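You operate a simulated robot arm through the tools that you are given. There is no shell and no other tool. Be economical: measure what you need, move in short steps, check, and stop when the job is done.

The job below is to be done with a simulated two-armed robot. You get a single attempt, and the scene is never put back.

JOB
Pick up the steel can marked "grease" from the top of the steel bench with one hand, pass it to the other hand and put it on the parts table. Set down upright: steel can.

It is judged by the outcome, as a careful person would: the job done as asked, and still so three seconds after it is handed in. It fails if anything else is knocked over, pushed out of place, dropped, spilled or broken.

ROBOT AND FRAMES
Two 7-joint arms with two-finger parallel grippers on one trunk, on a base that drives. Base frame: it is fixed to the floor where the robot stands at the start and does not move with it; the origin is under the middle of the robot, x ahead of it, y to its left, z up; the surface under the hand at the start is at about z = 0.862. Lengths are in m, angles in degrees, forces in N, time in s.
The left shoulder is at the start at [0.06, 0.143, 0.926], the right one opposite. With the tool pointing down near the work surface each hand reaches from about 0.3 to 0.72 m from the robot's upright axis, wherever it stands, measured 20 degrees to its own side. Places, roughly: parts table [-2.5, -1.6, 0.8]. Payload 1.57 kg a hand.
The tool frame of a hand sits at the grasp point between the pads (the TCP): z along the fingers, y along the line on which they close. The tips reach 0.03 m beyond it. The gripper opens to 0.11 m. The fingers are 0.024 m wide and 0.012 m thick; the gripper's body (0.048 by 0.112 m) begins 0.078 m behind the TCP.
Orientation is that of the tool frame in the base frame, as a unit quaternion [x, y, z, w]. With the fingers straight down and closing along the base's y, the tool's x points along the base's -x, its y along +y and its z along -z.

CONTROLS
- The arms move only by the tool move_arm. It takes "left_targets", "right_targets" or both (then of equal length, played together; a hand with none holds still); each is a list of rows, each a list of 7 numbers: the shift along the tool's x, y, z in m, then the turn, a rotation vector about the tool's x, y, z in rad, then the gripper command, from -1 (fully open) to 1 (shut), values between in proportion. In form: [[x, y, z, wx, wy, wz, hand], ...]. A call has 1 to 20 rows; each row is the pose to reach, as a shift and turn from the pose commanded when the call began, along the tool's axes at that moment. A row lasts 0.2 s, in which the tool goes at most 0.05 m and 8.6 degrees; a call with a longer step from one row to the next is refused whole, and so is a gripper value outside its range. A pose out of reach is approached as far as the arm can. The call stops where the force on the tool passes 40 N (or 10 N more than at its start, if that is more) or the arm is blocked; 0.2 s more then pass. Each finger travels about 0.045 m/s and halts on what it meets, pressing with about 20 N; the grip force reading is that of the motor and also rises with nothing between the fingers. The clock runs only during rows and for 0.2 s after the last one: add rows that repeat a pose to give the fingers time. The reply holds the time, the measured pose of the TCP, the force on the tool along the base axes, the opening and the grip force, in the units named above and with some noise, with the torque about the TCP (base axes, N m) and any sound that the robot's microphone picked up.
- Cameras (640 x 400 px; columns grow to the right, rows downward): "scene" is now at [0.0496, 0.0016, 1.5383]; the picture's right is [-0.05, -1.00, 0.00], its down [-0.79, 0.04, -0.61] and it looks along [0.61, -0.03, -0.79] (base axes); focal length 267 px, centre (320, 200). "left" rides on the left gripper at [0.07, -0.016, -0.141] in its tool frame; the picture's right is [0.23, 0.97, 0.00], its down [-0.86, 0.20, -0.48] and it looks along [-0.47, 0.11, 0.88] (tool axes); focal length 222 px, centre (320, 200). "right" rides on the right gripper at [0.07, 0.016, -0.141] in its tool frame; the picture's right is [-0.23, 0.97, 0.00], its down [-0.86, -0.20, -0.48] and it looks along [-0.47, -0.11, 0.88] (tool axes); focal length 222 px, centre (320, 200). There is no depth. A picture from a camera that has moved, and an enlarged one, comes with that camera's place and axes in the base frame and with its lens. The place of the scene camera against the robot may be out by one fixed shift of up to 0.012 m in any direction.
- snapshot(camera): a new picture of that camera. The clock stands still meanwhile.
- lift_body(by): slides the trunk up (or, below 0, down) by that many m; the arms and the scene camera ride with it, the base frame stays. It gives what a move gives, with no picture.
- drive_base(legs): drives the robot by 1 to 6 legs, each [ahead, left, turn to the left] in m, m and degrees, along the robot's own axes; the way and the turn of a leg run together, so that a leg with both is an arc; at most 1.5 m and 180 degrees a leg. The arms and the cameras ride along, it lands a little off, and it stops where it bumps. It gives what a move gives.
- head_to(pan, tilt): turns the head with the scene camera to pan (to the left, within 86 degrees either way) and tilt (down, from -29 to 69), counted from straight ahead of the robot. It gives what a move gives.
- close_up(camera, box): a new picture of the part [left, top, right, bottom] of that camera's present view, enlarged. The clock stands still meanwhile.
- hand_in(): hands the job in; it is judged then, once.

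Work in short steps. Places have to be worked out from the pictures, the camera data and where the tool is seen: move nearer, look again, correct. Check each grasp and each placing, and mend what went wrong. You have 120 turns and 108 pictures in all, those below and enlarged ones among them. Open the grippers and draw the arms clear of the work before you hand the job in, unless the task says otherwise; then end with one line.

The tools are called after "Call:" as name(argument=value, ...) on one line, values as JSON. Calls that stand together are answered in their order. move_arm: Moves the arms, as the interface text tells. Its arguments: {"type":"object","properties":{"left_targets":{"type":"array","items":{"type":"array","items":{"type":"number"}}},"right_targets":{"type":"array","items":{"type":"array","items":{"type":"number"}}}},"required":[]} The other tools are called the same way: lift_body (by) slides the trunk up or down; drive_base (legs) drives the base; head_to (pan, tilt) turns the head that bears the scene camera; snapshot (camera) takes a picture; close_up (camera, box) takes an enlarged picture of a part of a camera's view; hand_in () hands the job in.

At the start:

```text
clock: 0.0
left_tcp_pos: [0.5181, 0.215, 1.0647]
left_tcp_rot: [0.0, 1.0, 0.0, 0.0]
left_ft_force: [-0.5, -0.4, -0.4]
left_moment: [0.02, -0.01, 0.05]
left_opening: 0.1101
left_finger_force: 0.0
right_tcp_pos: [0.4357, -0.154, 1.092]
right_tcp_rot: [0.0, 1.0, 0.0, 0.0]
right_ft_force: [0.9, 0.1, 0.4]
right_moment: [-0.02, -0.01, 0.01]
right_opening: 0.1098
right_finger_force: 0.1
trunk travel left (down, up): [-0.525, 0.065]
robot x, y, heading: [-0.0023, -0.002, 0.2]
head pan, tilt: [-3.0, 52.3]
```

scene: 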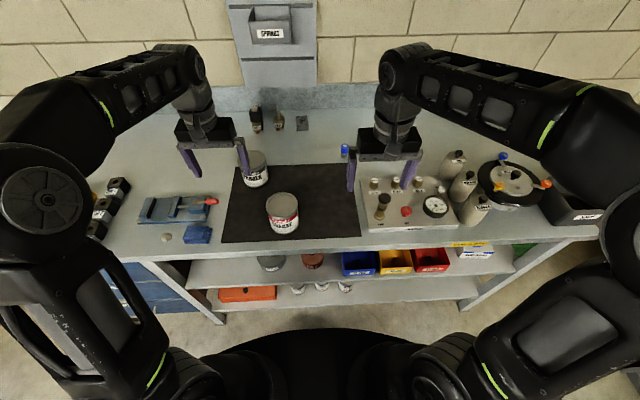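
right: 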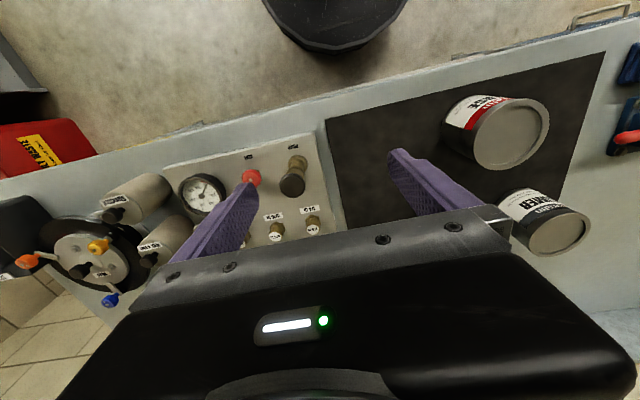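
left: 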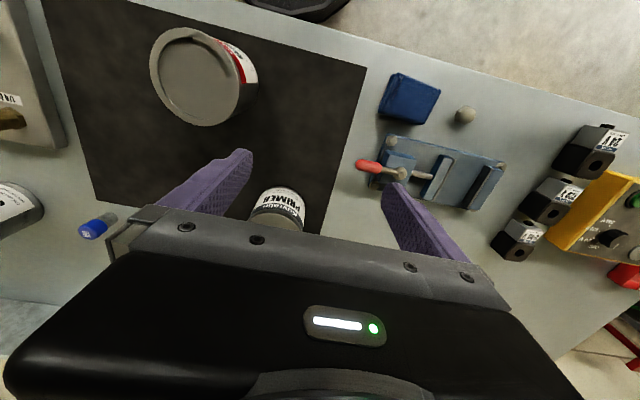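

The pictures show two cans on the mat: one reads "PRIMER", the other has a red band. I enlarge both to read the labels.

Call:
close_up(camera="scene", box=[220, 140, 350, 250])

Call:
close_up(camera="right", box=[420, 80, 600, 270])

```text
3.64 times, centred on (285, 195) of scene
camera zoom: at [0.0496, 0.0016, 1.5383], right [-0.05, -1.0, 0.0], down [-0.79, 0.04, -0.61], along [0.61, -0.03, -0.79], focal length 971 px, centre (447, 218)
```

zoom: 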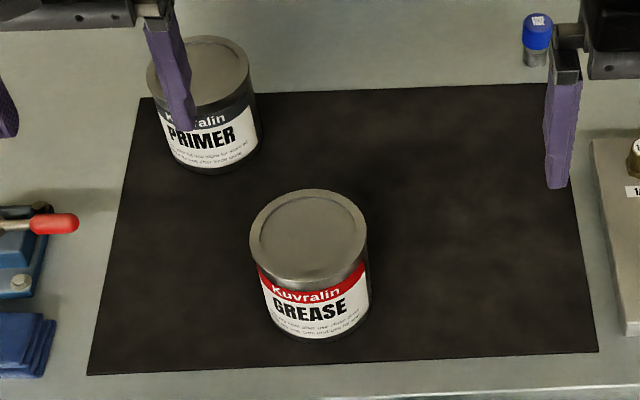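

```text
2.11 times, centred on (510, 175) of right
camera zoom: at [0.3643, -0.1377, 1.2313], right [0.23, 0.97, 0.0], down [0.86, -0.2, 0.48], along [0.47, -0.11, -0.88], focal length 468 px, centre (-80, 253)
```

zoom: 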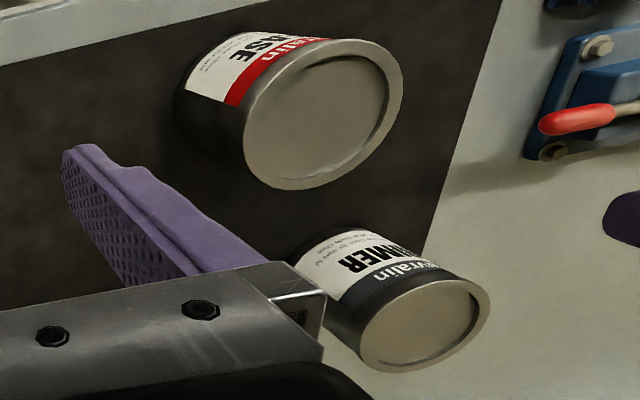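

The red-banded can is the grease. Triangulating from three cameras puts its lid centre near [0.477, 0.079, 0.949], about 0.088 across. I bring the left hand above it and look again.

Call:
move_arm(left_targets=[[0.01, -0.034, 0, 0, 0, 0, -1], [0.02, -0.068, 0, 0, 0, 0, -1], [0.03, -0.102, 0, 0, 0, 0, -1], [0.041, -0.136, 0, 0, 0, 0, -1], [0.041, -0.136, 0, 0, 0, 0, -1]])

Call:
snapshot(camera="left")

Call:
snapshot(camera="scene")

```text
clock: 1.2
left_tcp_pos: [0.4769, 0.076, 1.0659]
left_tcp_rot: [0.0, 1.0, -0.001, 0.0]
left_ft_force: [-0.5, 0.8, 0.6]
left_moment: [-0.01, -0.01, 0.03]
left_opening: 0.1099
left_finger_force: 0.1
right_tcp_pos: [0.4344, -0.1537, 1.0895]
right_tcp_rot: [0.001, 1.0, 0.0, 0.0]
right_ft_force: [-0.3, 0.1, 1.0]
right_moment: [-0.01, -0.02, 0.01]
right_opening: 0.1099
right_finger_force: 0.1
trunk travel left (down, up): [-0.525, 0.065]
robot x, y, heading: [0.0005, 0.0031, 0.0]
head pan, tilt: [-3.0, 52.3]
```

```text
102 pictures are left
camera left: at [0.4069, 0.0589, 1.2076], right [-0.23, 0.97, 0.0], down [0.86, 0.2, 0.48], along [0.47, 0.11, -0.88], focal length 222 px, centre (320, 200)
```

left: 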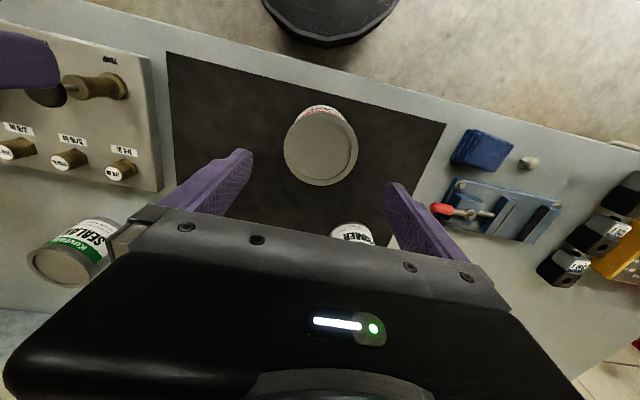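

```text
101 pictures are left
camera scene: at [0.0497, 0.0019, 1.5383], right [-0.05, -1.0, 0.0], down [-0.79, 0.04, -0.61], along [0.61, -0.03, -0.79], focal length 267 px, centre (320, 200)
```

scene: 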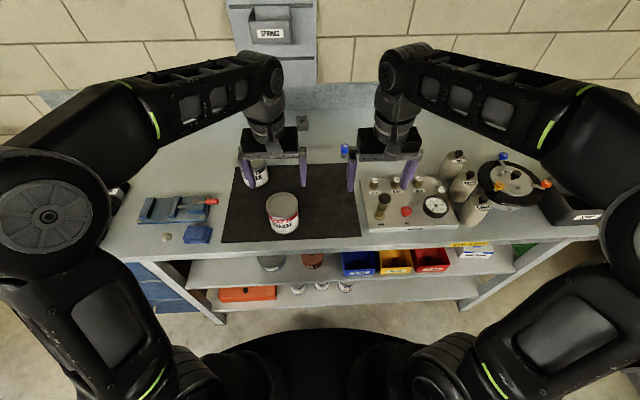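

The lid now resolves to [0.4786, 0.078], so the hand is within 2 mm. I descend so the tips go past the lid, correcting that small offset.

Call:
move_arm(left_targets=[[-0.002, 0.002, 0.035, 0, 0, 0, -1], [-0.002, 0.002, 0.065, 0, 0, 0, -1], [-0.002, 0.002, 0.09, 0, 0, 0, -1], [-0.002, 0.002, 0.115, 0, 0, 0, -1], [-0.002, 0.002, 0.136, 0, 0, 0, -1], [-0.002, 0.002, 0.136, 0, 0, 0, -1]])

Call:
snapshot(camera="left")

```text
clock: 2.6
left_tcp_pos: [0.4808, 0.0783, 0.9279]
left_tcp_rot: [0.0, 1.0, 0.0, 0.0]
left_ft_force: [0.1, -0.1, 0.2]
left_moment: [0.04, 0.02, 0.03]
left_opening: 0.1096
left_finger_force: 0.1
right_tcp_pos: [0.4352, -0.154, 1.0904]
right_tcp_rot: [-0.001, 1.0, 0.0, -0.001]
right_ft_force: [0.3, 0.5, -0.8]
right_moment: [-0.02, -0.02, -0.02]
right_opening: 0.11
right_finger_force: 0.1
trunk travel left (down, up): [-0.525, 0.065]
robot x, y, heading: [-0.0021, -0.0004, -0.1]
head pan, tilt: [-3.0, 52.3]
```

```text
100 pictures are left
camera left: at [0.409, 0.0611, 1.0685], right [-0.23, 0.97, 0.0], down [0.86, 0.2, 0.48], along [0.47, 0.11, -0.88], focal length 222 px, centre (320, 200)
```

left: 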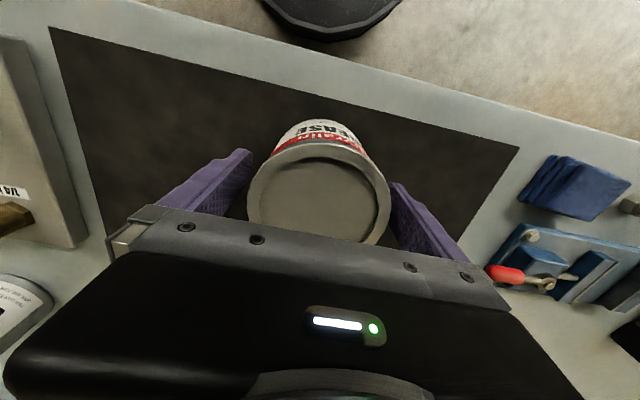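

The can sits between the fingers, its axis a few mm nearer the robot than the TCP. I nudge 5 mm back and close gently.

Call:
move_arm(left_targets=[[0.005, -0.001, 0, 0, 0, 0, -1], [0.005, -0.001, 0, 0, 0, 0, -0.5], [0.005, -0.001, 0, 0, 0, 0, 0], [0.005, -0.001, 0, 0, 0, 0, 0.5], [0.005, -0.001, 0, 0, 0, 0, 1], [0.005, -0.001, 0, 0, 0, 0, 1], [0.005, -0.001, 0, 0, 0, 0, 1]])

Call:
snapshot(camera="left")

```text
clock: 4.2
left_tcp_pos: [0.4743, 0.0773, 0.9268]
left_tcp_rot: [0.001, 1.0, 0.001, 0.001]
left_ft_force: [0.7, -1.8, 0.2]
left_moment: [-0.03, -0.08, -0.03]
left_opening: 0.0865
left_finger_force: 19.8
right_tcp_pos: [0.4353, -0.1529, 1.0903]
right_tcp_rot: [0.0, 1.0, 0.0, 0.0]
right_ft_force: [-0.3, 0.4, 0.3]
right_moment: [-0.02, -0.03, -0.01]
right_opening: 0.1102
right_finger_force: 0.1
trunk travel left (down, up): [-0.525, 0.065]
robot x, y, heading: [-0.0015, -0.0052, -0.0]
head pan, tilt: [-3.0, 52.3]
```

```text
99 pictures are left
camera left: at [0.404, 0.0606, 1.0688], right [-0.23, 0.97, 0.0], down [0.85, 0.2, 0.48], along [0.47, 0.11, -0.88], focal length 222 px, centre (320, 200)
```

left: 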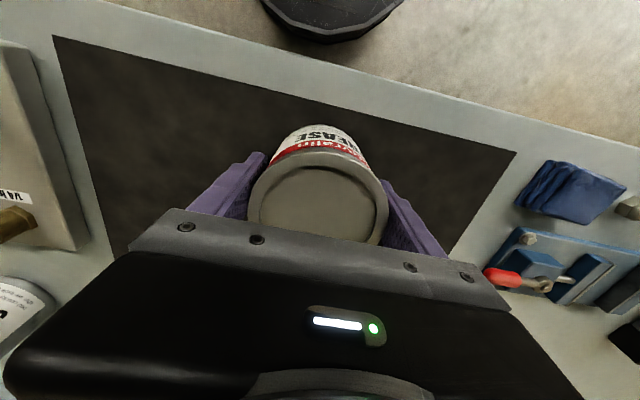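

The grip holds at 0.0865 m with 20 N. I lift by 6 cm first and check the weight.

Call:
move_arm(left_targets=[[0, 0, -0.01, 0, 0, 0, 1], [0, 0, -0.03, 0, 0, 0, 1], [0, 0, -0.05, 0, 0, 0, 1], [0, 0, -0.06, 0, 0, 0, 1], [0, 0, -0.06, 0, 0, 0, 1]])

Call:
snapshot(camera="scene")

```text
clock: 5.4
left_tcp_pos: [0.4757, 0.077, 0.9899]
left_tcp_rot: [0.0, 1.0, 0.0, 0.0]
left_ft_force: [-0.1, 0.2, -4.5]
left_moment: [0.01, 0.0, -0.01]
left_opening: 0.0863
left_finger_force: 20.2
right_tcp_pos: [0.435, -0.1532, 1.0895]
right_tcp_rot: [0.0, 1.0, 0.001, 0.001]
right_ft_force: [0.3, -0.5, 0.5]
right_moment: [0.01, 0.03, -0.02]
right_opening: 0.1102
right_finger_force: 0.1
trunk travel left (down, up): [-0.525, 0.065]
robot x, y, heading: [0.0025, 0.0031, -0.0]
head pan, tilt: [-3.0, 52.3]
```

```text
98 pictures are left
camera scene: at [0.05, 0.0017, 1.5383], right [-0.05, -1.0, 0.0], down [-0.79, 0.04, -0.61], along [0.61, -0.03, -0.79], focal length 267 px, centre (320, 200)
```

scene: 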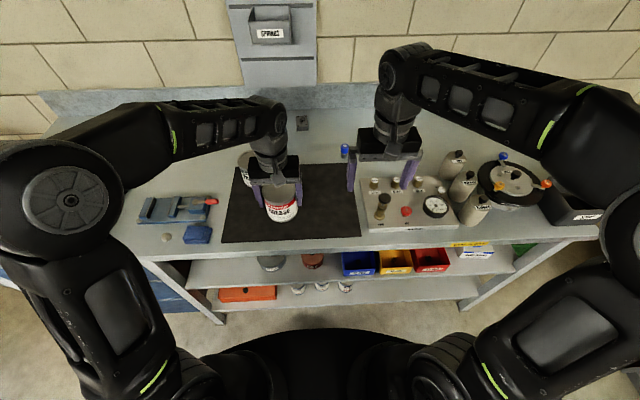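

The can is held cleanly, about 0.45 kg. I raise it further and look to the right side for the parts table and free floor.

Call:
move_arm(left_targets=[[0, 0, -0.03, 0, 0, 0, 1], [0, 0, -0.06, 0, 0, 0, 1], [0, 0, -0.09, 0, 0, 0, 1], [0, 0, -0.12, 0, 0, 0, 1], [0, 0, -0.15, 0, 0, 0, 1], [0, 0, -0.15, 0, 0, 0, 1]])

Call:
head_to(pan=-86, tilt=20)

Call:
snapshot(camera="scene")

Call:
head_to(pan=86, tilt=20)

Call:
snapshot(camera="scene")

```text
clock: 6.8
left_tcp_pos: [0.475, 0.0782, 1.1082]
left_tcp_rot: [0.0, 1.0, 0.0, 0.001]
left_ft_force: [-0.1, 0.1, -5.1]
left_moment: [0.04, 0.04, -0.02]
left_opening: 0.0864
left_finger_force: 20.4
left hand out of reach, approached as far as the arm can: row 4, 5, 6
right_tcp_pos: [0.4357, -0.1524, 1.0894]
right_tcp_rot: [0.0, 1.0, 0.001, -0.001]
right_ft_force: [0.4, 1.6, 0.1]
right_moment: [-0.01, -0.02, -0.01]
right_opening: 0.1098
right_finger_force: 0.1
trunk travel left (down, up): [-0.525, 0.065]
robot x, y, heading: [-0.001, -0.0005, -0.2]
head pan, tilt: [-3.0, 52.3]
```

```text
clock: 8.4
left_tcp_pos: [0.474, 0.0789, 1.1093]
left_tcp_rot: [0.001, 1.0, 0.0, 0.0]
left_ft_force: [-0.2, 1.3, -5.2]
left_moment: [-0.01, 0.04, 0.01]
left_opening: 0.0864
left_finger_force: 20.0
right_tcp_pos: [0.4344, -0.1539, 1.0884]
right_tcp_rot: [0.0, 1.0, 0.0, 0.001]
right_ft_force: [-0.5, 0.7, -0.1]
right_moment: [-0.02, -0.01, -0.02]
right_opening: 0.11
right_finger_force: 0.0
trunk travel left (down, up): [-0.525, 0.065]
robot x, y, heading: [-0.0021, -0.001, -0.3]
head pan, tilt: [-85.9, 20.0]
```

```text
97 pictures are left
camera scene: at [-0.018, -0.0874, 1.587], right [-1.0, -0.07, 0.0], down [-0.02, 0.34, -0.94], along [0.07, -0.94, -0.34], focal length 267 px, centre (320, 200)
```

scene: 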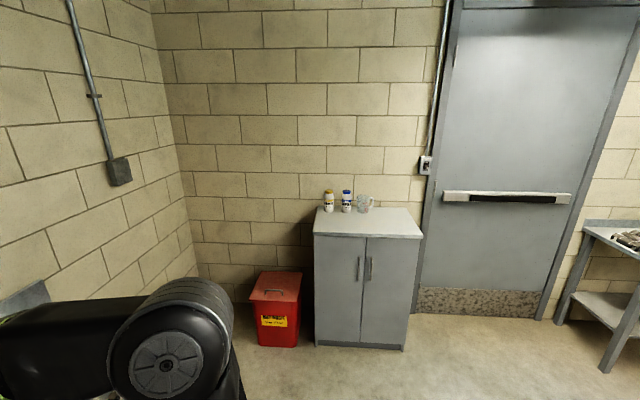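

```text
clock: 11.0
left_tcp_pos: [0.4746, 0.0784, 1.1097]
left_tcp_rot: [0.0, 1.0, 0.0, 0.001]
left_ft_force: [0.6, -0.4, -4.5]
left_moment: [0.0, 0.01, 0.0]
left_opening: 0.0863
left_finger_force: 20.3
right_tcp_pos: [0.4362, -0.1549, 1.0896]
right_tcp_rot: [0.001, 1.0, 0.0, 0.0]
right_ft_force: [-0.2, 0.1, -0.7]
right_moment: [0.02, -0.04, 0.0]
right_opening: 0.1099
right_finger_force: 0.1
trunk travel left (down, up): [-0.525, 0.065]
robot x, y, heading: [-0.0039, 0.002, 0.0]
head pan, tilt: [85.9, 20.0]
```

```text
96 pictures are left
camera scene: at [-0.018, 0.0984, 1.587], right [1.0, -0.07, 0.0], down [-0.02, -0.34, -0.94], along [0.07, 0.94, -0.34], focal length 267 px, centre (320, 200)
```

scene: 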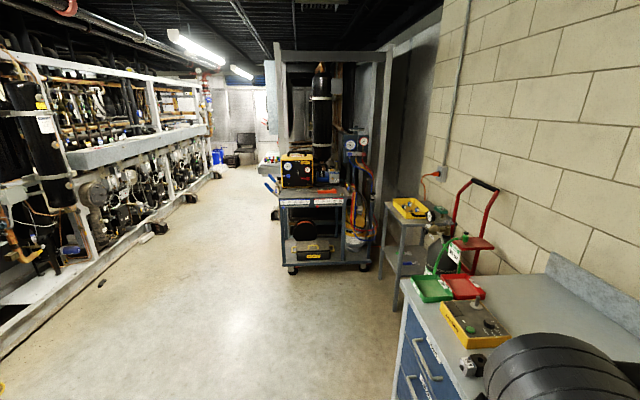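

The aisle behind is clear; the parts table lies behind and to the right. I back off 0.5 m so the hand-over happens clear of the bench.

Call:
drive_base(legs=[[-0.5, 0, 0]])

Call:
head_to(pan=0, tilt=50)

Call:
snapshot(camera="scene")

```text
clock: 13.9
left_tcp_pos: [-0.0227, 0.0779, 1.1106]
left_tcp_rot: [0.0, 1.0, 0.0, 0.001]
left_ft_force: [-0.4, 0.1, -5.5]
left_moment: [0.01, 0.03, 0.0]
left_opening: 0.0865
left_finger_force: 20.2
right_tcp_pos: [-0.062, -0.1546, 1.0897]
right_tcp_rot: [0.0, 1.0, -0.001, 0.0]
right_ft_force: [-0.1, 1.1, -0.4]
right_moment: [-0.01, 0.01, 0.0]
right_opening: 0.11
right_finger_force: 0.0
trunk travel left (down, up): [-0.525, 0.065]
robot x, y, heading: [-0.4962, -0.0016, -0.0]
head pan, tilt: [85.9, 20.0]
```

```text
clock: 15.5
left_tcp_pos: [-0.0219, 0.0785, 1.1092]
left_tcp_rot: [0.001, 1.0, 0.0, 0.001]
left_ft_force: [-0.1, -0.4, -4.7]
left_moment: [0.0, 0.07, -0.01]
left_opening: 0.0864
left_finger_force: 20.0
right_tcp_pos: [-0.0622, -0.1538, 1.0898]
right_tcp_rot: [0.001, 1.0, 0.0, 0.0]
right_ft_force: [0.6, -0.5, 0.0]
right_moment: [0.0, 0.02, 0.01]
right_opening: 0.1099
right_finger_force: 0.1
trunk travel left (down, up): [-0.525, 0.065]
robot x, y, heading: [-0.5003, 0.0004, -0.1]
head pan, tilt: [0.0, 50.0]
```

```text
95 pictures are left
camera scene: at [-0.4443, 0.0059, 1.5414], right [0.0, -1.0, 0.0], down [-0.77, 0.0, -0.64], along [0.64, 0.0, -0.77], focal length 267 px, centre (320, 200)
```

scene: 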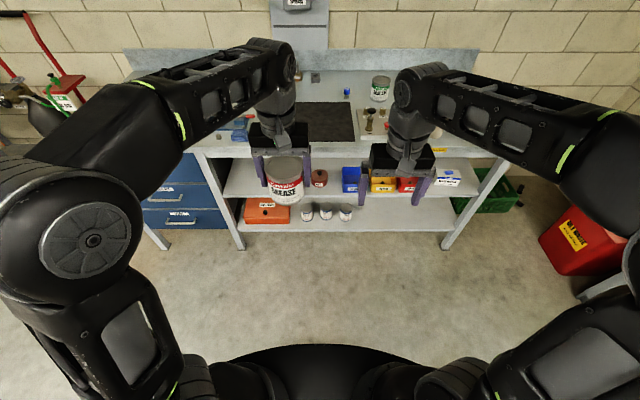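

With open floor under the hands, I turn the right hand so its fingers point left (20° down, closing along x), camera side up, while moving it 15 cm outward.

Call:
move_arm(right_targets=[[0, -0.03, 0, 0, 0, 0, -1], [0, -0.06, 0, -0.068, 0.068, 0.097, -1], [0, -0.09, 0, -0.136, 0.136, 0.194, -1], [0, -0.12, 0, -0.203, 0.203, 0.29, -1], [0, -0.15, 0, -0.271, 0.271, 0.387, -1], [0, -0.15, 0, -0.339, 0.339, 0.484, -1], [0, -0.15, 0, -0.407, 0.407, 0.581, -1], [0, -0.15, 0, -0.475, 0.475, 0.678, -1], [0, -0.15, 0, -0.542, 0.542, 0.774, -1], [0, -0.15, 0, -0.61, 0.61, 0.871, -1], [0, -0.15, 0, -0.678, 0.678, 0.968, -1], [0, -0.15, 0, -0.746, 0.746, 1.065, -1], [0, -0.15, 0, -0.813, 0.813, 1.161, -1], [0, -0.15, 0, -0.881, 0.881, 1.258, -1], [0, -0.15, 0, -0.949, 0.949, 1.355, -1], [0, -0.15, 0, -0.949, 0.949, 1.355, -1]])

Call:
snapshot(camera="scene")

Call:
snapshot(camera="right")

```text
clock: 18.9
left_tcp_pos: [-0.0219, 0.0832, 1.1095]
left_tcp_rot: [0.0, 1.0, -0.002, 0.0]
left_ft_force: [0.1, 1.7, -5.0]
left_moment: [-0.11, 0.02, 0.0]
left_opening: 0.0864
left_finger_force: 19.9
right_tcp_pos: [-0.0667, -0.2643, 1.1298]
right_tcp_rot: [0.582, 0.579, 0.451, -0.35]
right_ft_force: [0.5, 1.8, 0.7]
right_moment: [-0.15, -0.01, -0.03]
right_opening: 0.1101
right_finger_force: 0.0
right hand out of reach, approached as far as the arm can: row 3, 4, 5, 6, 7, 8, 9, 10, 11, 12, 13, 14, 15, 16
trunk travel left (down, up): [-0.525, 0.065]
robot x, y, heading: [-0.496, 0.0008, 0.1]
head pan, tilt: [0.0, 50.0]
```

```text
94 pictures are left
camera scene: at [-0.4452, 0.0115, 1.5415], right [0.0, -1.0, 0.0], down [-0.77, 0.0, -0.64], along [0.64, 0.0, -0.77], focal length 267 px, centre (320, 200)
```

scene: 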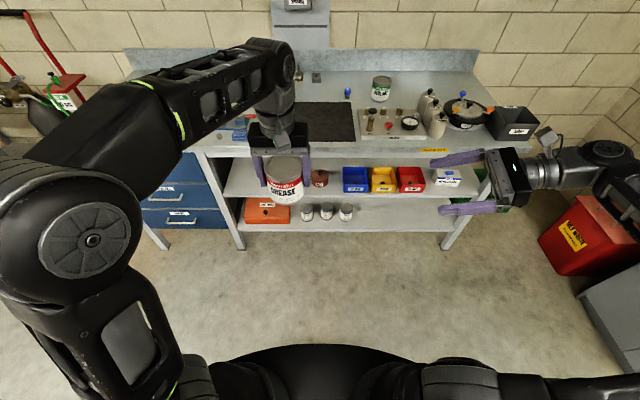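

```text
93 pictures are left
camera right: at [-0.0748, -0.3733, 1.2461], right [0.98, -0.16, -0.1], down [-0.19, -0.73, -0.65], along [0.03, 0.66, -0.75], focal length 222 px, centre (320, 200)
```

right: 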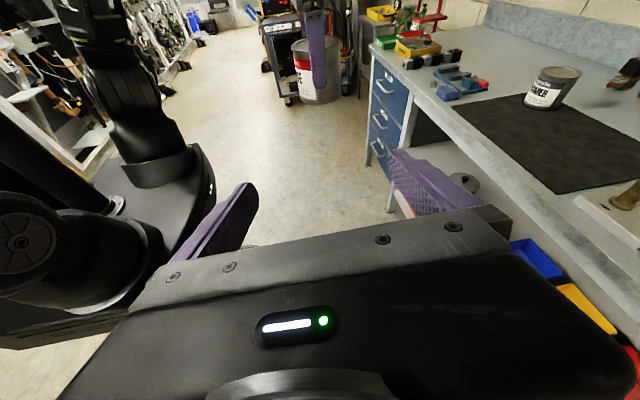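

The right hand took the pose to within ~7° (it was at its reach limit outward). I bring it inward to a standoff 0.22 m from the can, where it should reach the full orientation.

Call:
move_arm(right_targets=[[0.023, 0.008, 0.028, 0, 0, 0, -1], [0.047, 0.016, 0.055, 0, 0, 0, -1], [0.07, 0.024, 0.083, 0, 0, 0, -1], [0.094, 0.032, 0.11, 0, 0, 0, -1], [0.117, 0.04, 0.138, 0, 0, 0, -1], [0.117, 0.04, 0.138, 0, 0, 0, -1], [0.117, 0.04, 0.138, 0, 0, 0, -1]])

Call:
snapshot(camera="scene")

Call:
snapshot(camera="right")

```text
clock: 20.5
left_tcp_pos: [-0.0204, 0.0788, 1.1081]
left_tcp_rot: [0.001, 1.0, 0.0, 0.001]
left_ft_force: [-0.3, 0.0, -4.2]
left_moment: [0.0, 0.06, 0.05]
left_opening: 0.0865
left_finger_force: 20.5
right_tcp_pos: [-0.0186, -0.1025, 1.1954]
right_tcp_rot: [0.582, 0.577, 0.454, -0.35]
right_ft_force: [0.1, -0.1, -0.5]
right_moment: [0.0, -0.01, 0.01]
right_opening: 0.1101
right_finger_force: 0.0
trunk travel left (down, up): [-0.525, 0.065]
robot x, y, heading: [-0.4946, -0.004, 0.1]
head pan, tilt: [0.0, 50.0]
```

```text
92 pictures are left
camera scene: at [-0.4443, 0.0063, 1.5414], right [0.0, -1.0, 0.0], down [-0.77, 0.0, -0.64], along [0.64, 0.0, -0.77], focal length 267 px, centre (320, 200)
```

scene: 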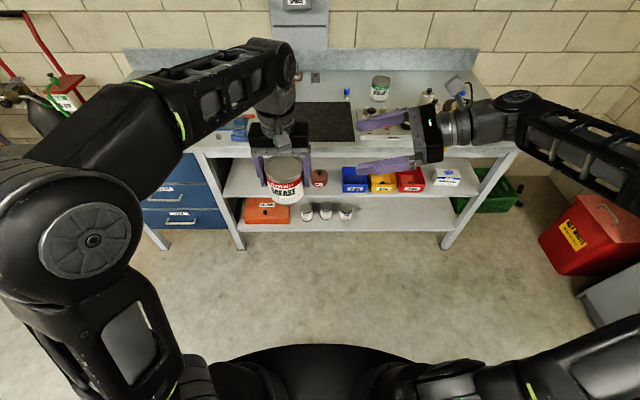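

```text
91 pictures are left
camera right: at [-0.0275, -0.2114, 1.3105], right [0.98, -0.16, -0.1], down [-0.19, -0.73, -0.66], along [0.03, 0.66, -0.75], focal length 222 px, centre (320, 200)
```

right: 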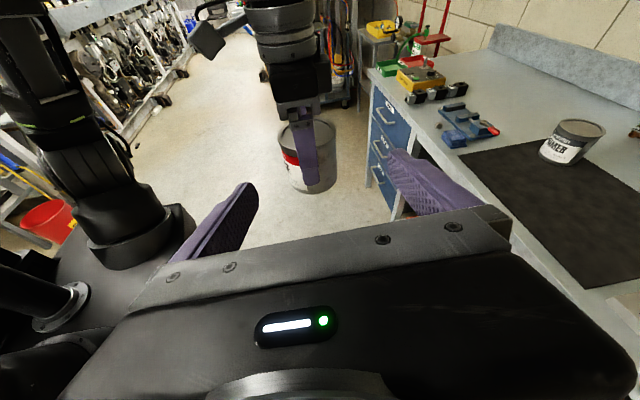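

Shifts count from the achieved pose. I correct the orientation (8°) and drop onto the approach line, still 0.19 m from the can.

Call:
move_arm(right_targets=[[-0.017, -0.003, 0.006, 0.04, 0.005, 0.026, -1], [-0.034, -0.006, 0.012, 0.08, 0.009, 0.052, -1], [-0.05, -0.009, 0.018, 0.12, 0.0135, 0.078, -1], [-0.05, -0.009, 0.018, 0.12, 0.0135, 0.078, -1]])

Call:
snapshot(camera="right")

Call:
close_up(camera="scene", box=[220, 80, 460, 230])

```text
clock: 21.5
left_tcp_pos: [-0.0217, 0.0778, 1.1099]
left_tcp_rot: [0.001, 1.0, 0.0, 0.001]
left_ft_force: [0.0, 0.2, -4.5]
left_moment: [0.01, 0.05, -0.01]
left_opening: 0.0864
left_finger_force: 19.8
right_tcp_pos: [-0.0229, -0.105, 1.1416]
right_tcp_rot: [0.578, 0.579, 0.407, -0.407]
right_ft_force: [0.4, 0.6, -0.4]
right_moment: [0.02, 0.0, -0.01]
right_opening: 0.1101
right_finger_force: 0.1
trunk travel left (down, up): [-0.525, 0.065]
robot x, y, heading: [-0.4961, -0.0006, -0.2]
head pan, tilt: [0.0, 50.0]
```

```text
90 pictures are left
camera right: at [-0.0074, -0.2141, 1.2542], right [0.97, -0.08, -0.21], down [-0.2, -0.74, -0.64], along [-0.11, 0.67, -0.73], focal length 222 px, centre (320, 200)
```

right: 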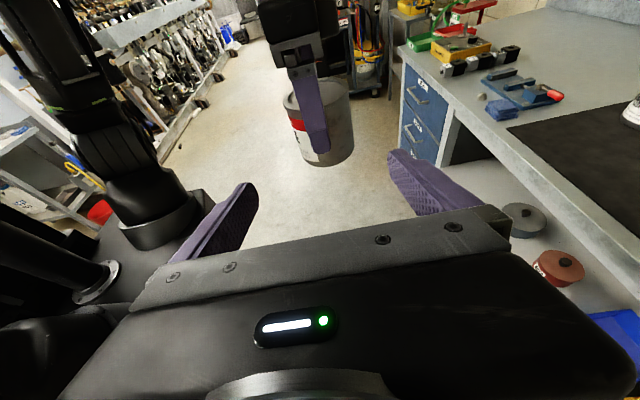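

```text
2.67 times, centred on (340, 155) of scene
camera zoom: at [-0.4446, 0.0059, 1.5414], right [0.0, -1.0, 0.0], down [-0.77, 0.0, -0.64], along [0.64, 0.0, -0.77], focal length 712 px, centre (267, 320)
```

zoom: 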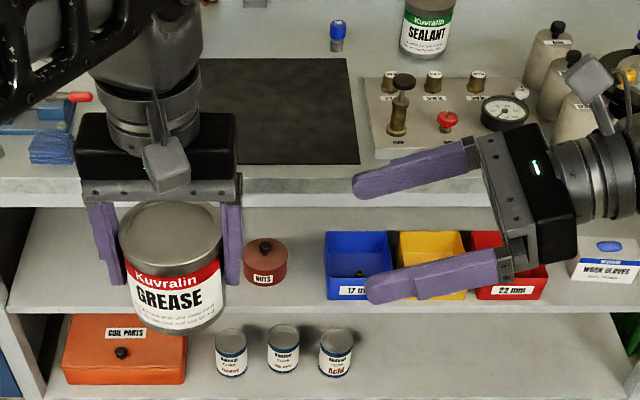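

The approach line is aligned. I advance 0.13 m toward the can with open fingers and check before enclosing it further.

Call:
move_arm(right_targets=[[0, 0, 0.03, 0, 0, 0, -1], [0, 0, 0.06, 0, 0, 0, -1], [0, 0, 0.085, 0, 0, 0, -1], [0, 0, 0.11, 0, 0, 0, -1], [0, 0, 0.13, 0, 0, 0, -1], [0, 0, 0.13, 0, 0, 0, -1]])

Call:
snapshot(camera="right")

Call:
close_up(camera="scene", box=[220, 80, 460, 230])

Call:
snapshot(camera="left")

```text
clock: 22.9
left_tcp_pos: [-0.0222, 0.0777, 1.1092]
left_tcp_rot: [0.001, 1.0, 0.0, 0.0]
left_ft_force: [0.6, -0.2, -4.6]
left_moment: [0.02, 0.02, 0.01]
left_opening: 0.0864
left_finger_force: 20.0
right_tcp_pos: [-0.0249, 0.0192, 1.0969]
right_tcp_rot: [0.578, 0.579, 0.407, -0.407]
right_ft_force: [0.0, -0.6, -0.5]
right_moment: [0.01, 0.02, 0.0]
right_opening: 0.1102
right_finger_force: 0.1
trunk travel left (down, up): [-0.525, 0.065]
robot x, y, heading: [-0.4972, 0.0033, -0.4]
head pan, tilt: [0.0, 50.0]
```

```text
88 pictures are left
camera right: at [-0.0099, -0.0922, 1.2098], right [0.97, -0.08, -0.21], down [-0.2, -0.74, -0.64], along [-0.11, 0.67, -0.74], focal length 222 px, centre (320, 200)
```

right: 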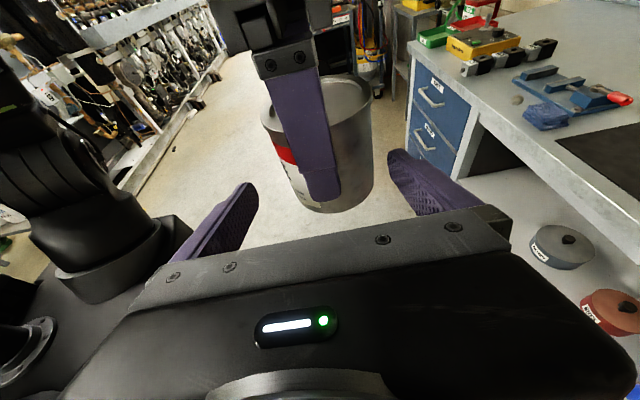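

```text
2.67 times, centred on (340, 155) of scene
camera zoom: at [-0.4444, 0.0057, 1.5414], right [0.0, -1.0, 0.0], down [-0.77, 0.0, -0.64], along [0.64, 0.0, -0.77], focal length 712 px, centre (267, 320)
```

zoom: 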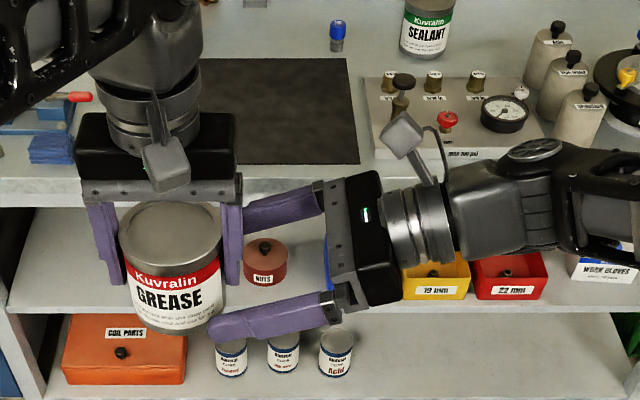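

```text
86 pictures are left
camera left: at [-0.0926, 0.062, 1.2506], right [-0.23, 0.97, 0.0], down [0.85, 0.2, 0.48], along [0.47, 0.11, -0.88], focal length 222 px, centre (320, 200)
```

left: 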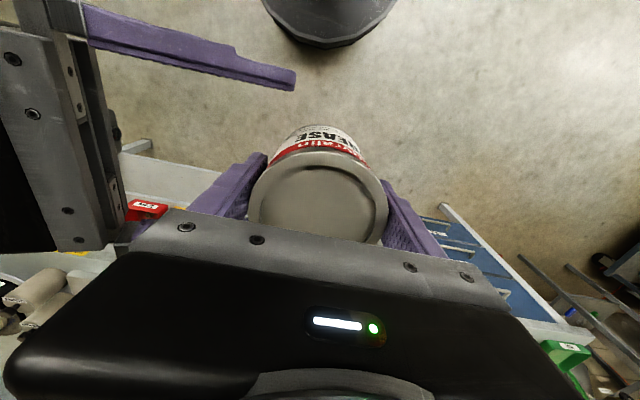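

The can is centred between the right fingers. I advance the remaining 5 cm slowly.

Call:
move_arm(right_targets=[[0, 0, 0.015, 0, 0, 0, -1], [0, 0, 0.03, 0, 0, 0, -1], [0, 0, 0.042, 0, 0, 0, -1], [0, 0, 0.052, 0, 0, 0, -1], [0, 0, 0.052, 0, 0, 0, -1]])

Call:
snapshot(camera="right")

Call:
close_up(camera="scene", box=[220, 80, 460, 230])

Call:
snapshot(camera="left")

```text
clock: 24.1
left_tcp_pos: [-0.0209, 0.0784, 1.1092]
left_tcp_rot: [0.001, 1.0, 0.001, 0.001]
left_ft_force: [-0.4, -0.3, -4.8]
left_moment: [0.04, 0.03, -0.02]
left_opening: 0.0864
left_finger_force: 19.9
right_tcp_pos: [-0.0228, 0.0678, 1.0779]
right_tcp_rot: [0.578, 0.579, 0.407, -0.406]
right_ft_force: [-0.2, -0.2, 0.0]
right_moment: [-0.01, 0.0, 0.0]
right_opening: 0.1099
right_finger_force: 0.0
trunk travel left (down, up): [-0.525, 0.065]
robot x, y, heading: [-0.4976, 0.0018, -0.0]
head pan, tilt: [0.0, 50.0]
```

```text
85 pictures are left
camera right: at [-0.0082, -0.0429, 1.1922], right [0.97, -0.08, -0.21], down [-0.2, -0.74, -0.64], along [-0.11, 0.67, -0.73], focal length 222 px, centre (320, 200)
```

right: 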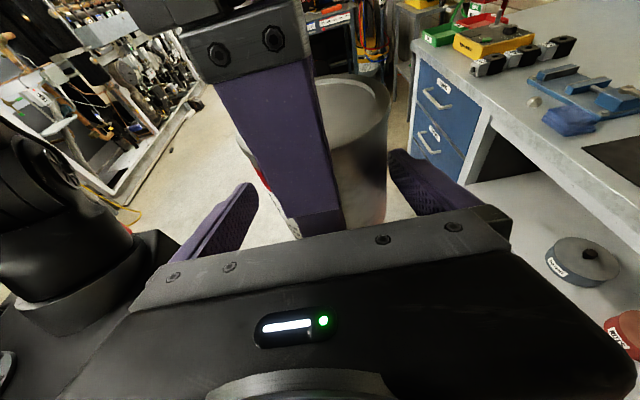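

```text
2.67 times, centred on (340, 155) of scene
camera zoom: at [-0.4444, 0.0058, 1.5414], right [0.0, -1.0, 0.0], down [-0.77, 0.0, -0.64], along [0.64, 0.0, -0.77], focal length 712 px, centre (267, 320)
```

zoom: 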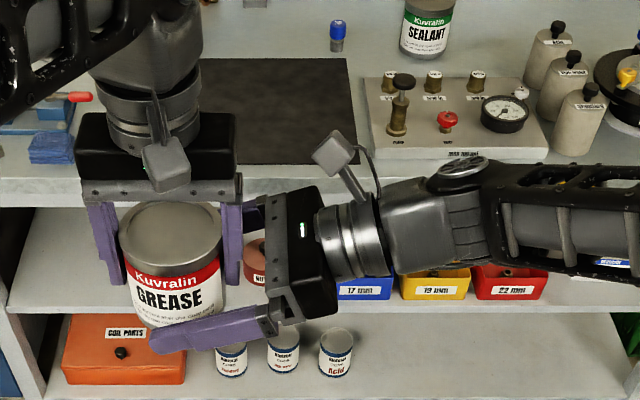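

```text
83 pictures are left
camera left: at [-0.0925, 0.0621, 1.2506], right [-0.23, 0.97, 0.0], down [0.85, 0.2, 0.48], along [0.47, 0.11, -0.88], focal length 222 px, centre (320, 200)
```

left: 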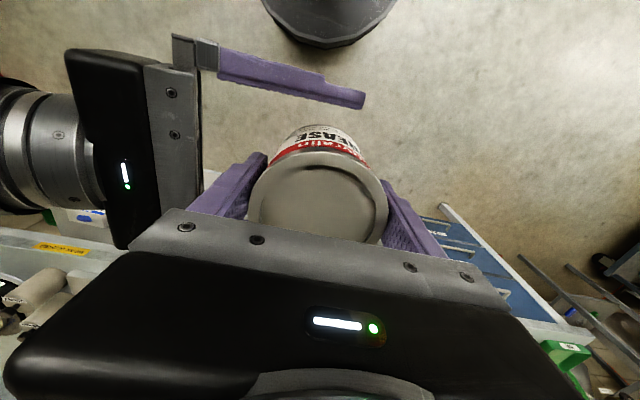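

Everything is clear: the right fingers straddle the can's lower half, and its palm is clear of the left finger. I close the right hand.

Call:
move_arm(right_targets=[[0, 0, 0, 0, 0, 0, -0.5], [0, 0, 0, 0, 0, 0, 0], [0, 0, 0, 0, 0, 0, 0.5], [0, 0, 0, 0, 0, 0, 1], [0, 0, 0, 0, 0, 0, 1], [0, 0, 0, 0, 0, 0, 1]])

Call:
snapshot(camera="right")

Call:
close_up(camera="scene", box=[220, 80, 460, 230])

```text
clock: 25.5
left_tcp_pos: [-0.0214, 0.0791, 1.1094]
left_tcp_rot: [-0.001, 1.0, 0.002, 0.0]
left_ft_force: [-5.3, 7.2, -6.7]
left_moment: [0.09, 0.11, 0.12]
left_opening: 0.0841
left_finger_force: 19.8
right_tcp_pos: [-0.0244, 0.0662, 1.0792]
right_tcp_rot: [0.579, 0.578, 0.408, -0.406]
right_ft_force: [4.8, -7.0, 1.7]
right_moment: [0.09, 0.04, -0.2]
right_opening: 0.0845
right_finger_force: 20.1
trunk travel left (down, up): [-0.525, 0.065]
robot x, y, heading: [-0.4978, -0.0001, -0.2]
head pan, tilt: [0.0, 50.0]
```

```text
82 pictures are left
camera right: at [-0.008, -0.0431, 1.1923], right [0.97, -0.08, -0.21], down [-0.2, -0.74, -0.64], along [-0.11, 0.67, -0.74], focal length 222 px, centre (320, 200)
```

right: 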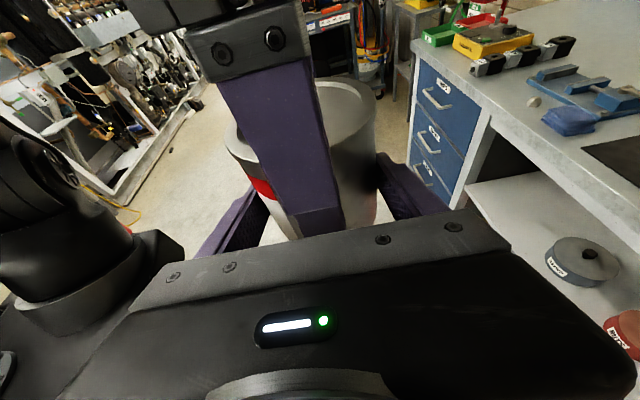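

```text
2.67 times, centred on (340, 155) of scene
camera zoom: at [-0.4443, 0.0059, 1.5414], right [0.0, -1.0, 0.0], down [-0.77, 0.0, -0.64], along [0.64, 0.0, -0.77], focal length 712 px, centre (267, 320)
```

zoom: 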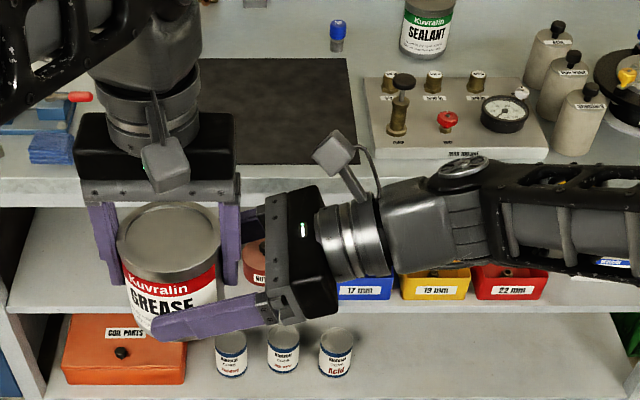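

Both hands hold the can (20 N each). I slowly open the left hand to about 0.10 m, leaving the right in place.

Call:
move_arm(left_targets=[[0, 0, 0, 0, 0, 0, -0.55], [0, 0, 0, 0, 0, 0, -0.65], [0, 0, 0, 0, 0, 0, -0.75], [0, 0, 0, 0, 0, 0, -0.85], [0, 0, 0, 0, 0, 0, -0.85], [0, 0, 0, 0, 0, 0, -0.85]])

Call:
close_up(camera="scene", box=[220, 80, 460, 230])

Call:
snapshot(camera="right")

Call:
snapshot(camera="left")

```text
clock: 26.9
left_tcp_pos: [-0.0212, 0.0781, 1.109]
left_tcp_rot: [0.001, 1.0, 0.0, 0.001]
left_ft_force: [0.4, 0.3, -0.4]
left_moment: [-0.02, -0.01, -0.01]
left_opening: 0.1017
left_finger_force: 0.1
right_tcp_pos: [-0.0236, 0.0682, 1.0795]
right_tcp_rot: [0.578, 0.579, 0.407, -0.407]
right_ft_force: [-0.3, -0.2, -0.7]
right_moment: [-0.07, 0.02, -0.03]
right_opening: 0.0841
right_finger_force: 20.2
trunk travel left (down, up): [-0.525, 0.065]
robot x, y, heading: [-0.4985, 0.0007, -0.1]
head pan, tilt: [0.0, 50.0]
```

```text
2.67 times, centred on (340, 155) of scene
camera zoom: at [-0.4443, 0.0059, 1.5414], right [0.0, -1.0, 0.0], down [-0.77, 0.0, -0.64], along [0.64, 0.0, -0.77], focal length 712 px, centre (267, 320)
```

zoom: 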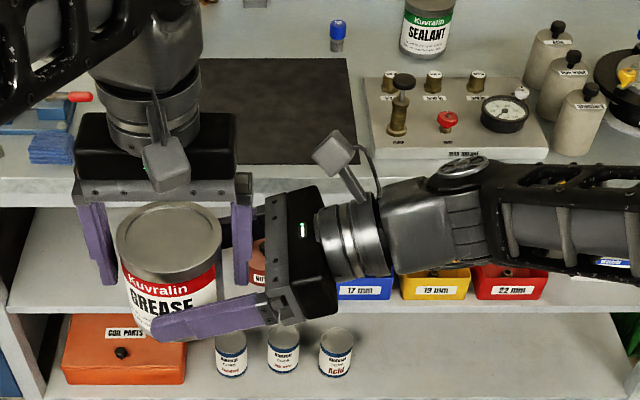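

```text
79 pictures are left
camera right: at [-0.0082, -0.0429, 1.1923], right [0.97, -0.08, -0.21], down [-0.2, -0.74, -0.64], along [-0.11, 0.67, -0.74], focal length 222 px, centre (320, 200)
```

right: 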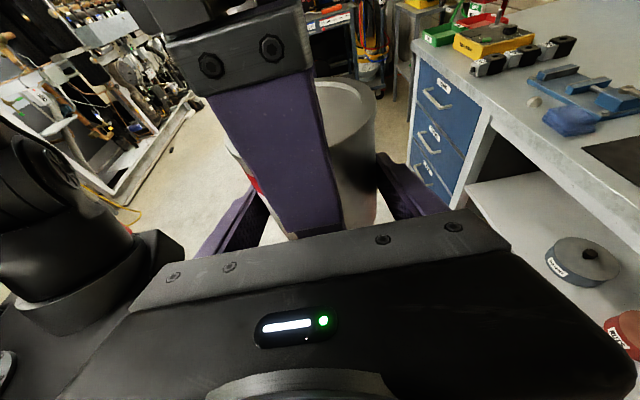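

```text
78 pictures are left
camera left: at [-0.0924, 0.0622, 1.2506], right [-0.23, 0.97, 0.0], down [0.85, 0.2, 0.48], along [0.47, 0.11, -0.88], focal length 222 px, centre (320, 200)
```

left: 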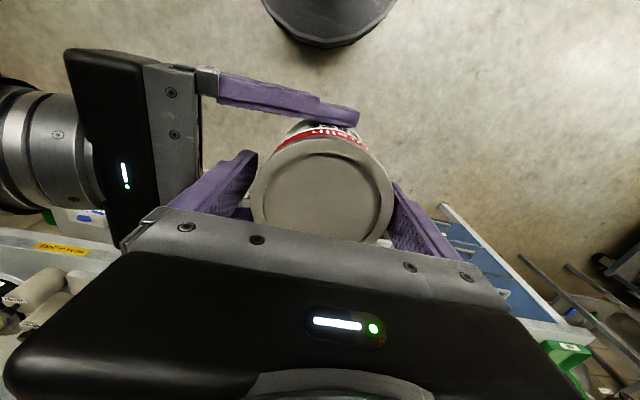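

The left fingers are open, and the can stays in the right grip. The left arm is at its height limit, so I lower the right hand straight down instead, 2 cm first to check weight and clearance.

Call:
move_arm(right_targets=[[-0.0094, 0, 0.0034, 0, 0, 0, 1], [-0.0188, 0, 0.0068, 0, 0, 0, 1], [-0.0188, 0, 0.0068, 0, 0, 0, 1], [-0.0188, 0, 0.0068, 0, 0, 0, 1]])

Call:
snapshot(camera="left")

Call:
close_up(camera="scene", box=[220, 80, 460, 230])

```text
clock: 27.9
left_tcp_pos: [-0.0212, 0.0789, 1.1097]
left_tcp_rot: [0.001, 1.0, 0.0, 0.0]
left_ft_force: [-0.1, 0.1, 0.2]
left_moment: [0.02, -0.02, 0.0]
left_opening: 0.1018
left_finger_force: 0.0
right_tcp_pos: [-0.0239, 0.0674, 1.0581]
right_tcp_rot: [0.578, 0.579, 0.407, -0.407]
right_ft_force: [1.0, -0.2, 1.0]
right_moment: [-0.11, 0.0, -0.01]
right_opening: 0.0843
right_finger_force: 20.4
trunk travel left (down, up): [-0.525, 0.065]
robot x, y, heading: [-0.4943, -0.0022, -0.1]
head pan, tilt: [0.0, 50.0]
```

```text
77 pictures are left
camera left: at [-0.0924, 0.0622, 1.2506], right [-0.23, 0.97, 0.0], down [0.85, 0.2, 0.48], along [0.47, 0.11, -0.88], focal length 222 px, centre (320, 200)
```

left: 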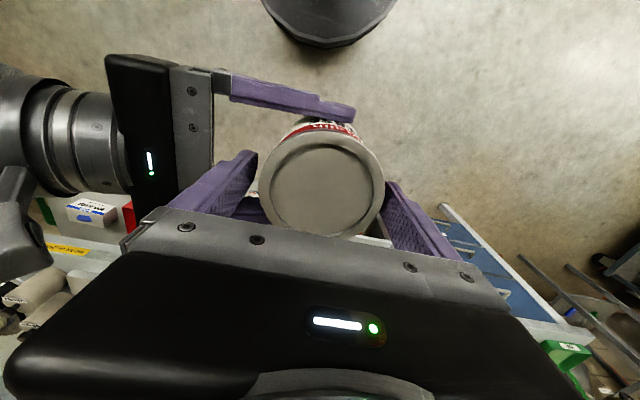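

```text
2.67 times, centred on (340, 155) of scene
camera zoom: at [-0.4443, 0.0059, 1.5414], right [0.0, -1.0, 0.0], down [-0.77, 0.0, -0.64], along [0.64, 0.0, -0.77], focal length 712 px, centre (267, 320)
```

zoom: 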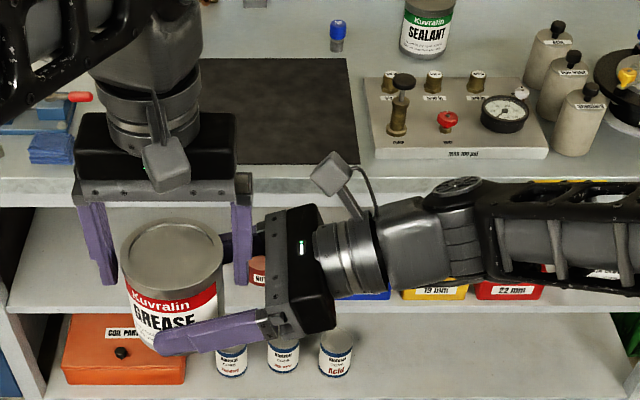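

The can moved with the right hand. I lower another 7 cm to free it from between the left fingers.

Call:
move_arm(right_targets=[[-0.0188, 0, 0.0068, 0, 0, 0, 1], [-0.0376, 0, 0.0137, 0, 0, 0, 1], [-0.0564, 0, 0.0205, 0, 0, 0, 1], [-0.0658, 0, 0.0239, 0, 0, 0, 1], [-0.0658, 0, 0.0239, 0, 0, 0, 1]])

Call:
snapshot(camera="scene")

Call:
snapshot(camera="left")

```text
clock: 29.1
left_tcp_pos: [-0.0207, 0.0791, 1.1085]
left_tcp_rot: [0.001, 1.0, -0.001, 0.001]
left_ft_force: [0.3, 0.1, -0.7]
left_moment: [-0.03, -0.02, -0.01]
left_opening: 0.1017
left_finger_force: 0.1
right_tcp_pos: [-0.0227, 0.0675, 0.9893]
right_tcp_rot: [0.578, 0.579, 0.407, -0.407]
right_ft_force: [0.2, -0.9, 0.2]
right_moment: [-0.08, -0.01, 0.0]
right_opening: 0.084
right_finger_force: 19.8
trunk travel left (down, up): [-0.525, 0.065]
robot x, y, heading: [-0.4969, 0.0004, -0.2]
head pan, tilt: [0.0, 50.0]
```

```text
75 pictures are left
camera scene: at [-0.4443, 0.0059, 1.5414], right [0.0, -1.0, 0.0], down [-0.77, 0.0, -0.64], along [0.64, 0.0, -0.77], focal length 267 px, centre (320, 200)
```

scene: 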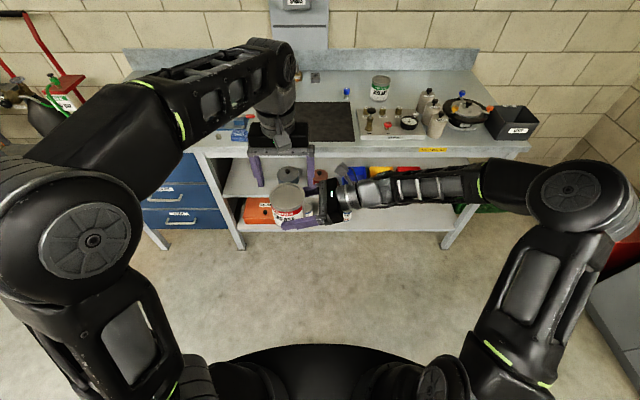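

```text
74 pictures are left
camera left: at [-0.0924, 0.0622, 1.2506], right [-0.23, 0.97, 0.0], down [0.85, 0.2, 0.48], along [0.47, 0.11, -0.88], focal length 222 px, centre (320, 200)
```

left: 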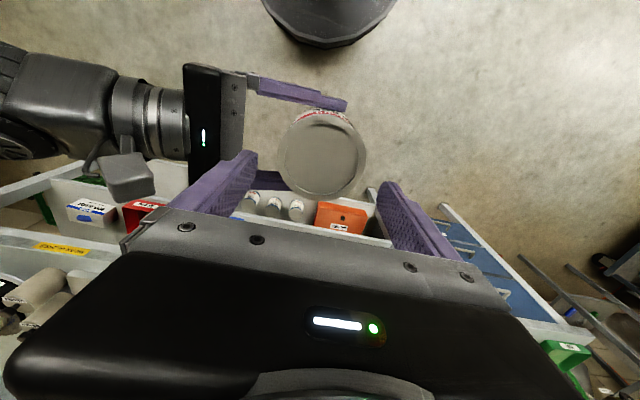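

The hand-over worked: the right hand alone holds the can upright. I move the left hand aside and swing the right hand about the vertical so its fingers point ahead, keeping the can upright.

Call:
move_arm(left_targets=[[0, 0.03, 0, 0, 0, 0, -0.85], [0, 0.06, 0, 0, 0, 0, -0.85], [0, 0.09, 0, 0, 0, 0, -0.85], [0, 0.12, 0, 0, 0, 0, -0.85], [0, 0.15, 0, 0, 0, 0, -0.85], [0, 0.15, 0, 0, 0, 0, -0.85], [0, 0.15, 0, 0, 0, 0, -0.85], [0, 0.15, 0, 0, 0, 0, -0.85], [0, 0.15, 0, 0, 0, 0, -0.85], [0, 0.15, 0, 0, 0, 0, -0.85], [0, 0.15, 0, 0, 0, 0, -0.85], [0, 0.15, 0, 0, 0, 0, -0.85], [0, 0.15, 0, 0, 0, 0, -0.85]], right_targets=[[-0.0053, 0, -0.022, -0.123, 0, 0.0448, 1], [-0.0107, 0, -0.044, -0.246, 0, 0.0895, 1], [-0.016, 0, -0.066, -0.369, 0, 0.134, 1], [-0.0213, 0, -0.088, -0.492, 0, 0.179, 1], [-0.0267, 0, -0.11, -0.615, 0, 0.224, 1], [-0.032, 0, -0.132, -0.738, 0, 0.2685, 1], [-0.0373, 0, -0.154, -0.861, 0, 0.313, 1], [-0.0427, 0, -0.176, -0.984, 0, 0.358, 1], [-0.048, 0, -0.198, -1.107, 0, 0.403, 1], [-0.0533, 0, -0.22, -1.23, 0, 0.4475, 1], [-0.0587, 0, -0.242, -1.353, 0, 0.492, 1], [-0.064, 0, -0.264, -1.476, 0, 0.537, 1], [-0.064, 0, -0.264, -1.476, 0, 0.537, 1]])

Call:
snapshot(camera="scene")

Call:
snapshot(camera="right")

```text
clock: 31.9
left_tcp_pos: [-0.0232, 0.2282, 1.1091]
left_tcp_rot: [0.0, 1.0, 0.0, 0.001]
left_ft_force: [-0.3, 0.5, -0.5]
left_moment: [0.01, -0.01, 0.0]
left_opening: 0.1019
left_finger_force: 0.1
right_tcp_pos: [0.0351, -0.1649, 1.0097]
right_tcp_rot: [0.821, 0.092, 0.558, -0.08]
right_ft_force: [1.0, 0.6, 0.1]
right_moment: [0.01, 0.02, 0.0]
right_opening: 0.0841
right_finger_force: 20.4
right hand out of reach, approached as far as the arm can: row 7, 8, 9, 10, 11, 12, 13
trunk travel left (down, up): [-0.525, 0.065]
robot x, y, heading: [-0.4987, -0.0026, 0.1]
head pan, tilt: [0.0, 50.0]
```

```text
73 pictures are left
camera scene: at [-0.4444, 0.0057, 1.5414], right [0.0, -1.0, 0.0], down [-0.77, 0.0, -0.64], along [0.64, 0.0, -0.77], focal length 267 px, centre (320, 200)
```

scene: 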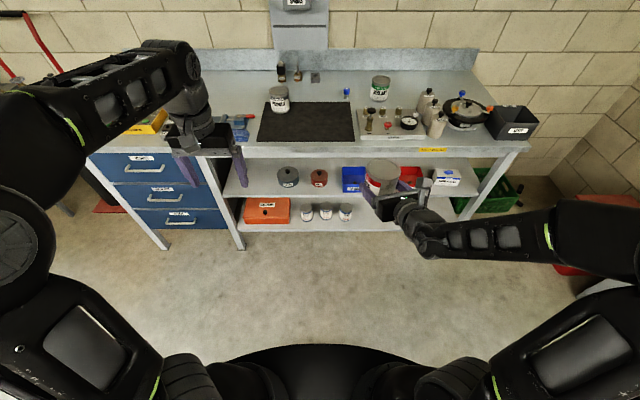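

```text
72 pictures are left
camera right: at [-0.0643, -0.2108, 1.1252], right [0.15, -0.96, -0.24], down [-0.79, 0.03, -0.62], along [0.6, 0.28, -0.75], focal length 222 px, centre (320, 200)
```

right: 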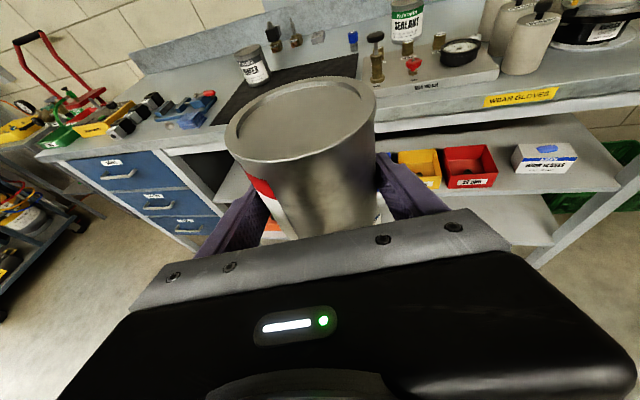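

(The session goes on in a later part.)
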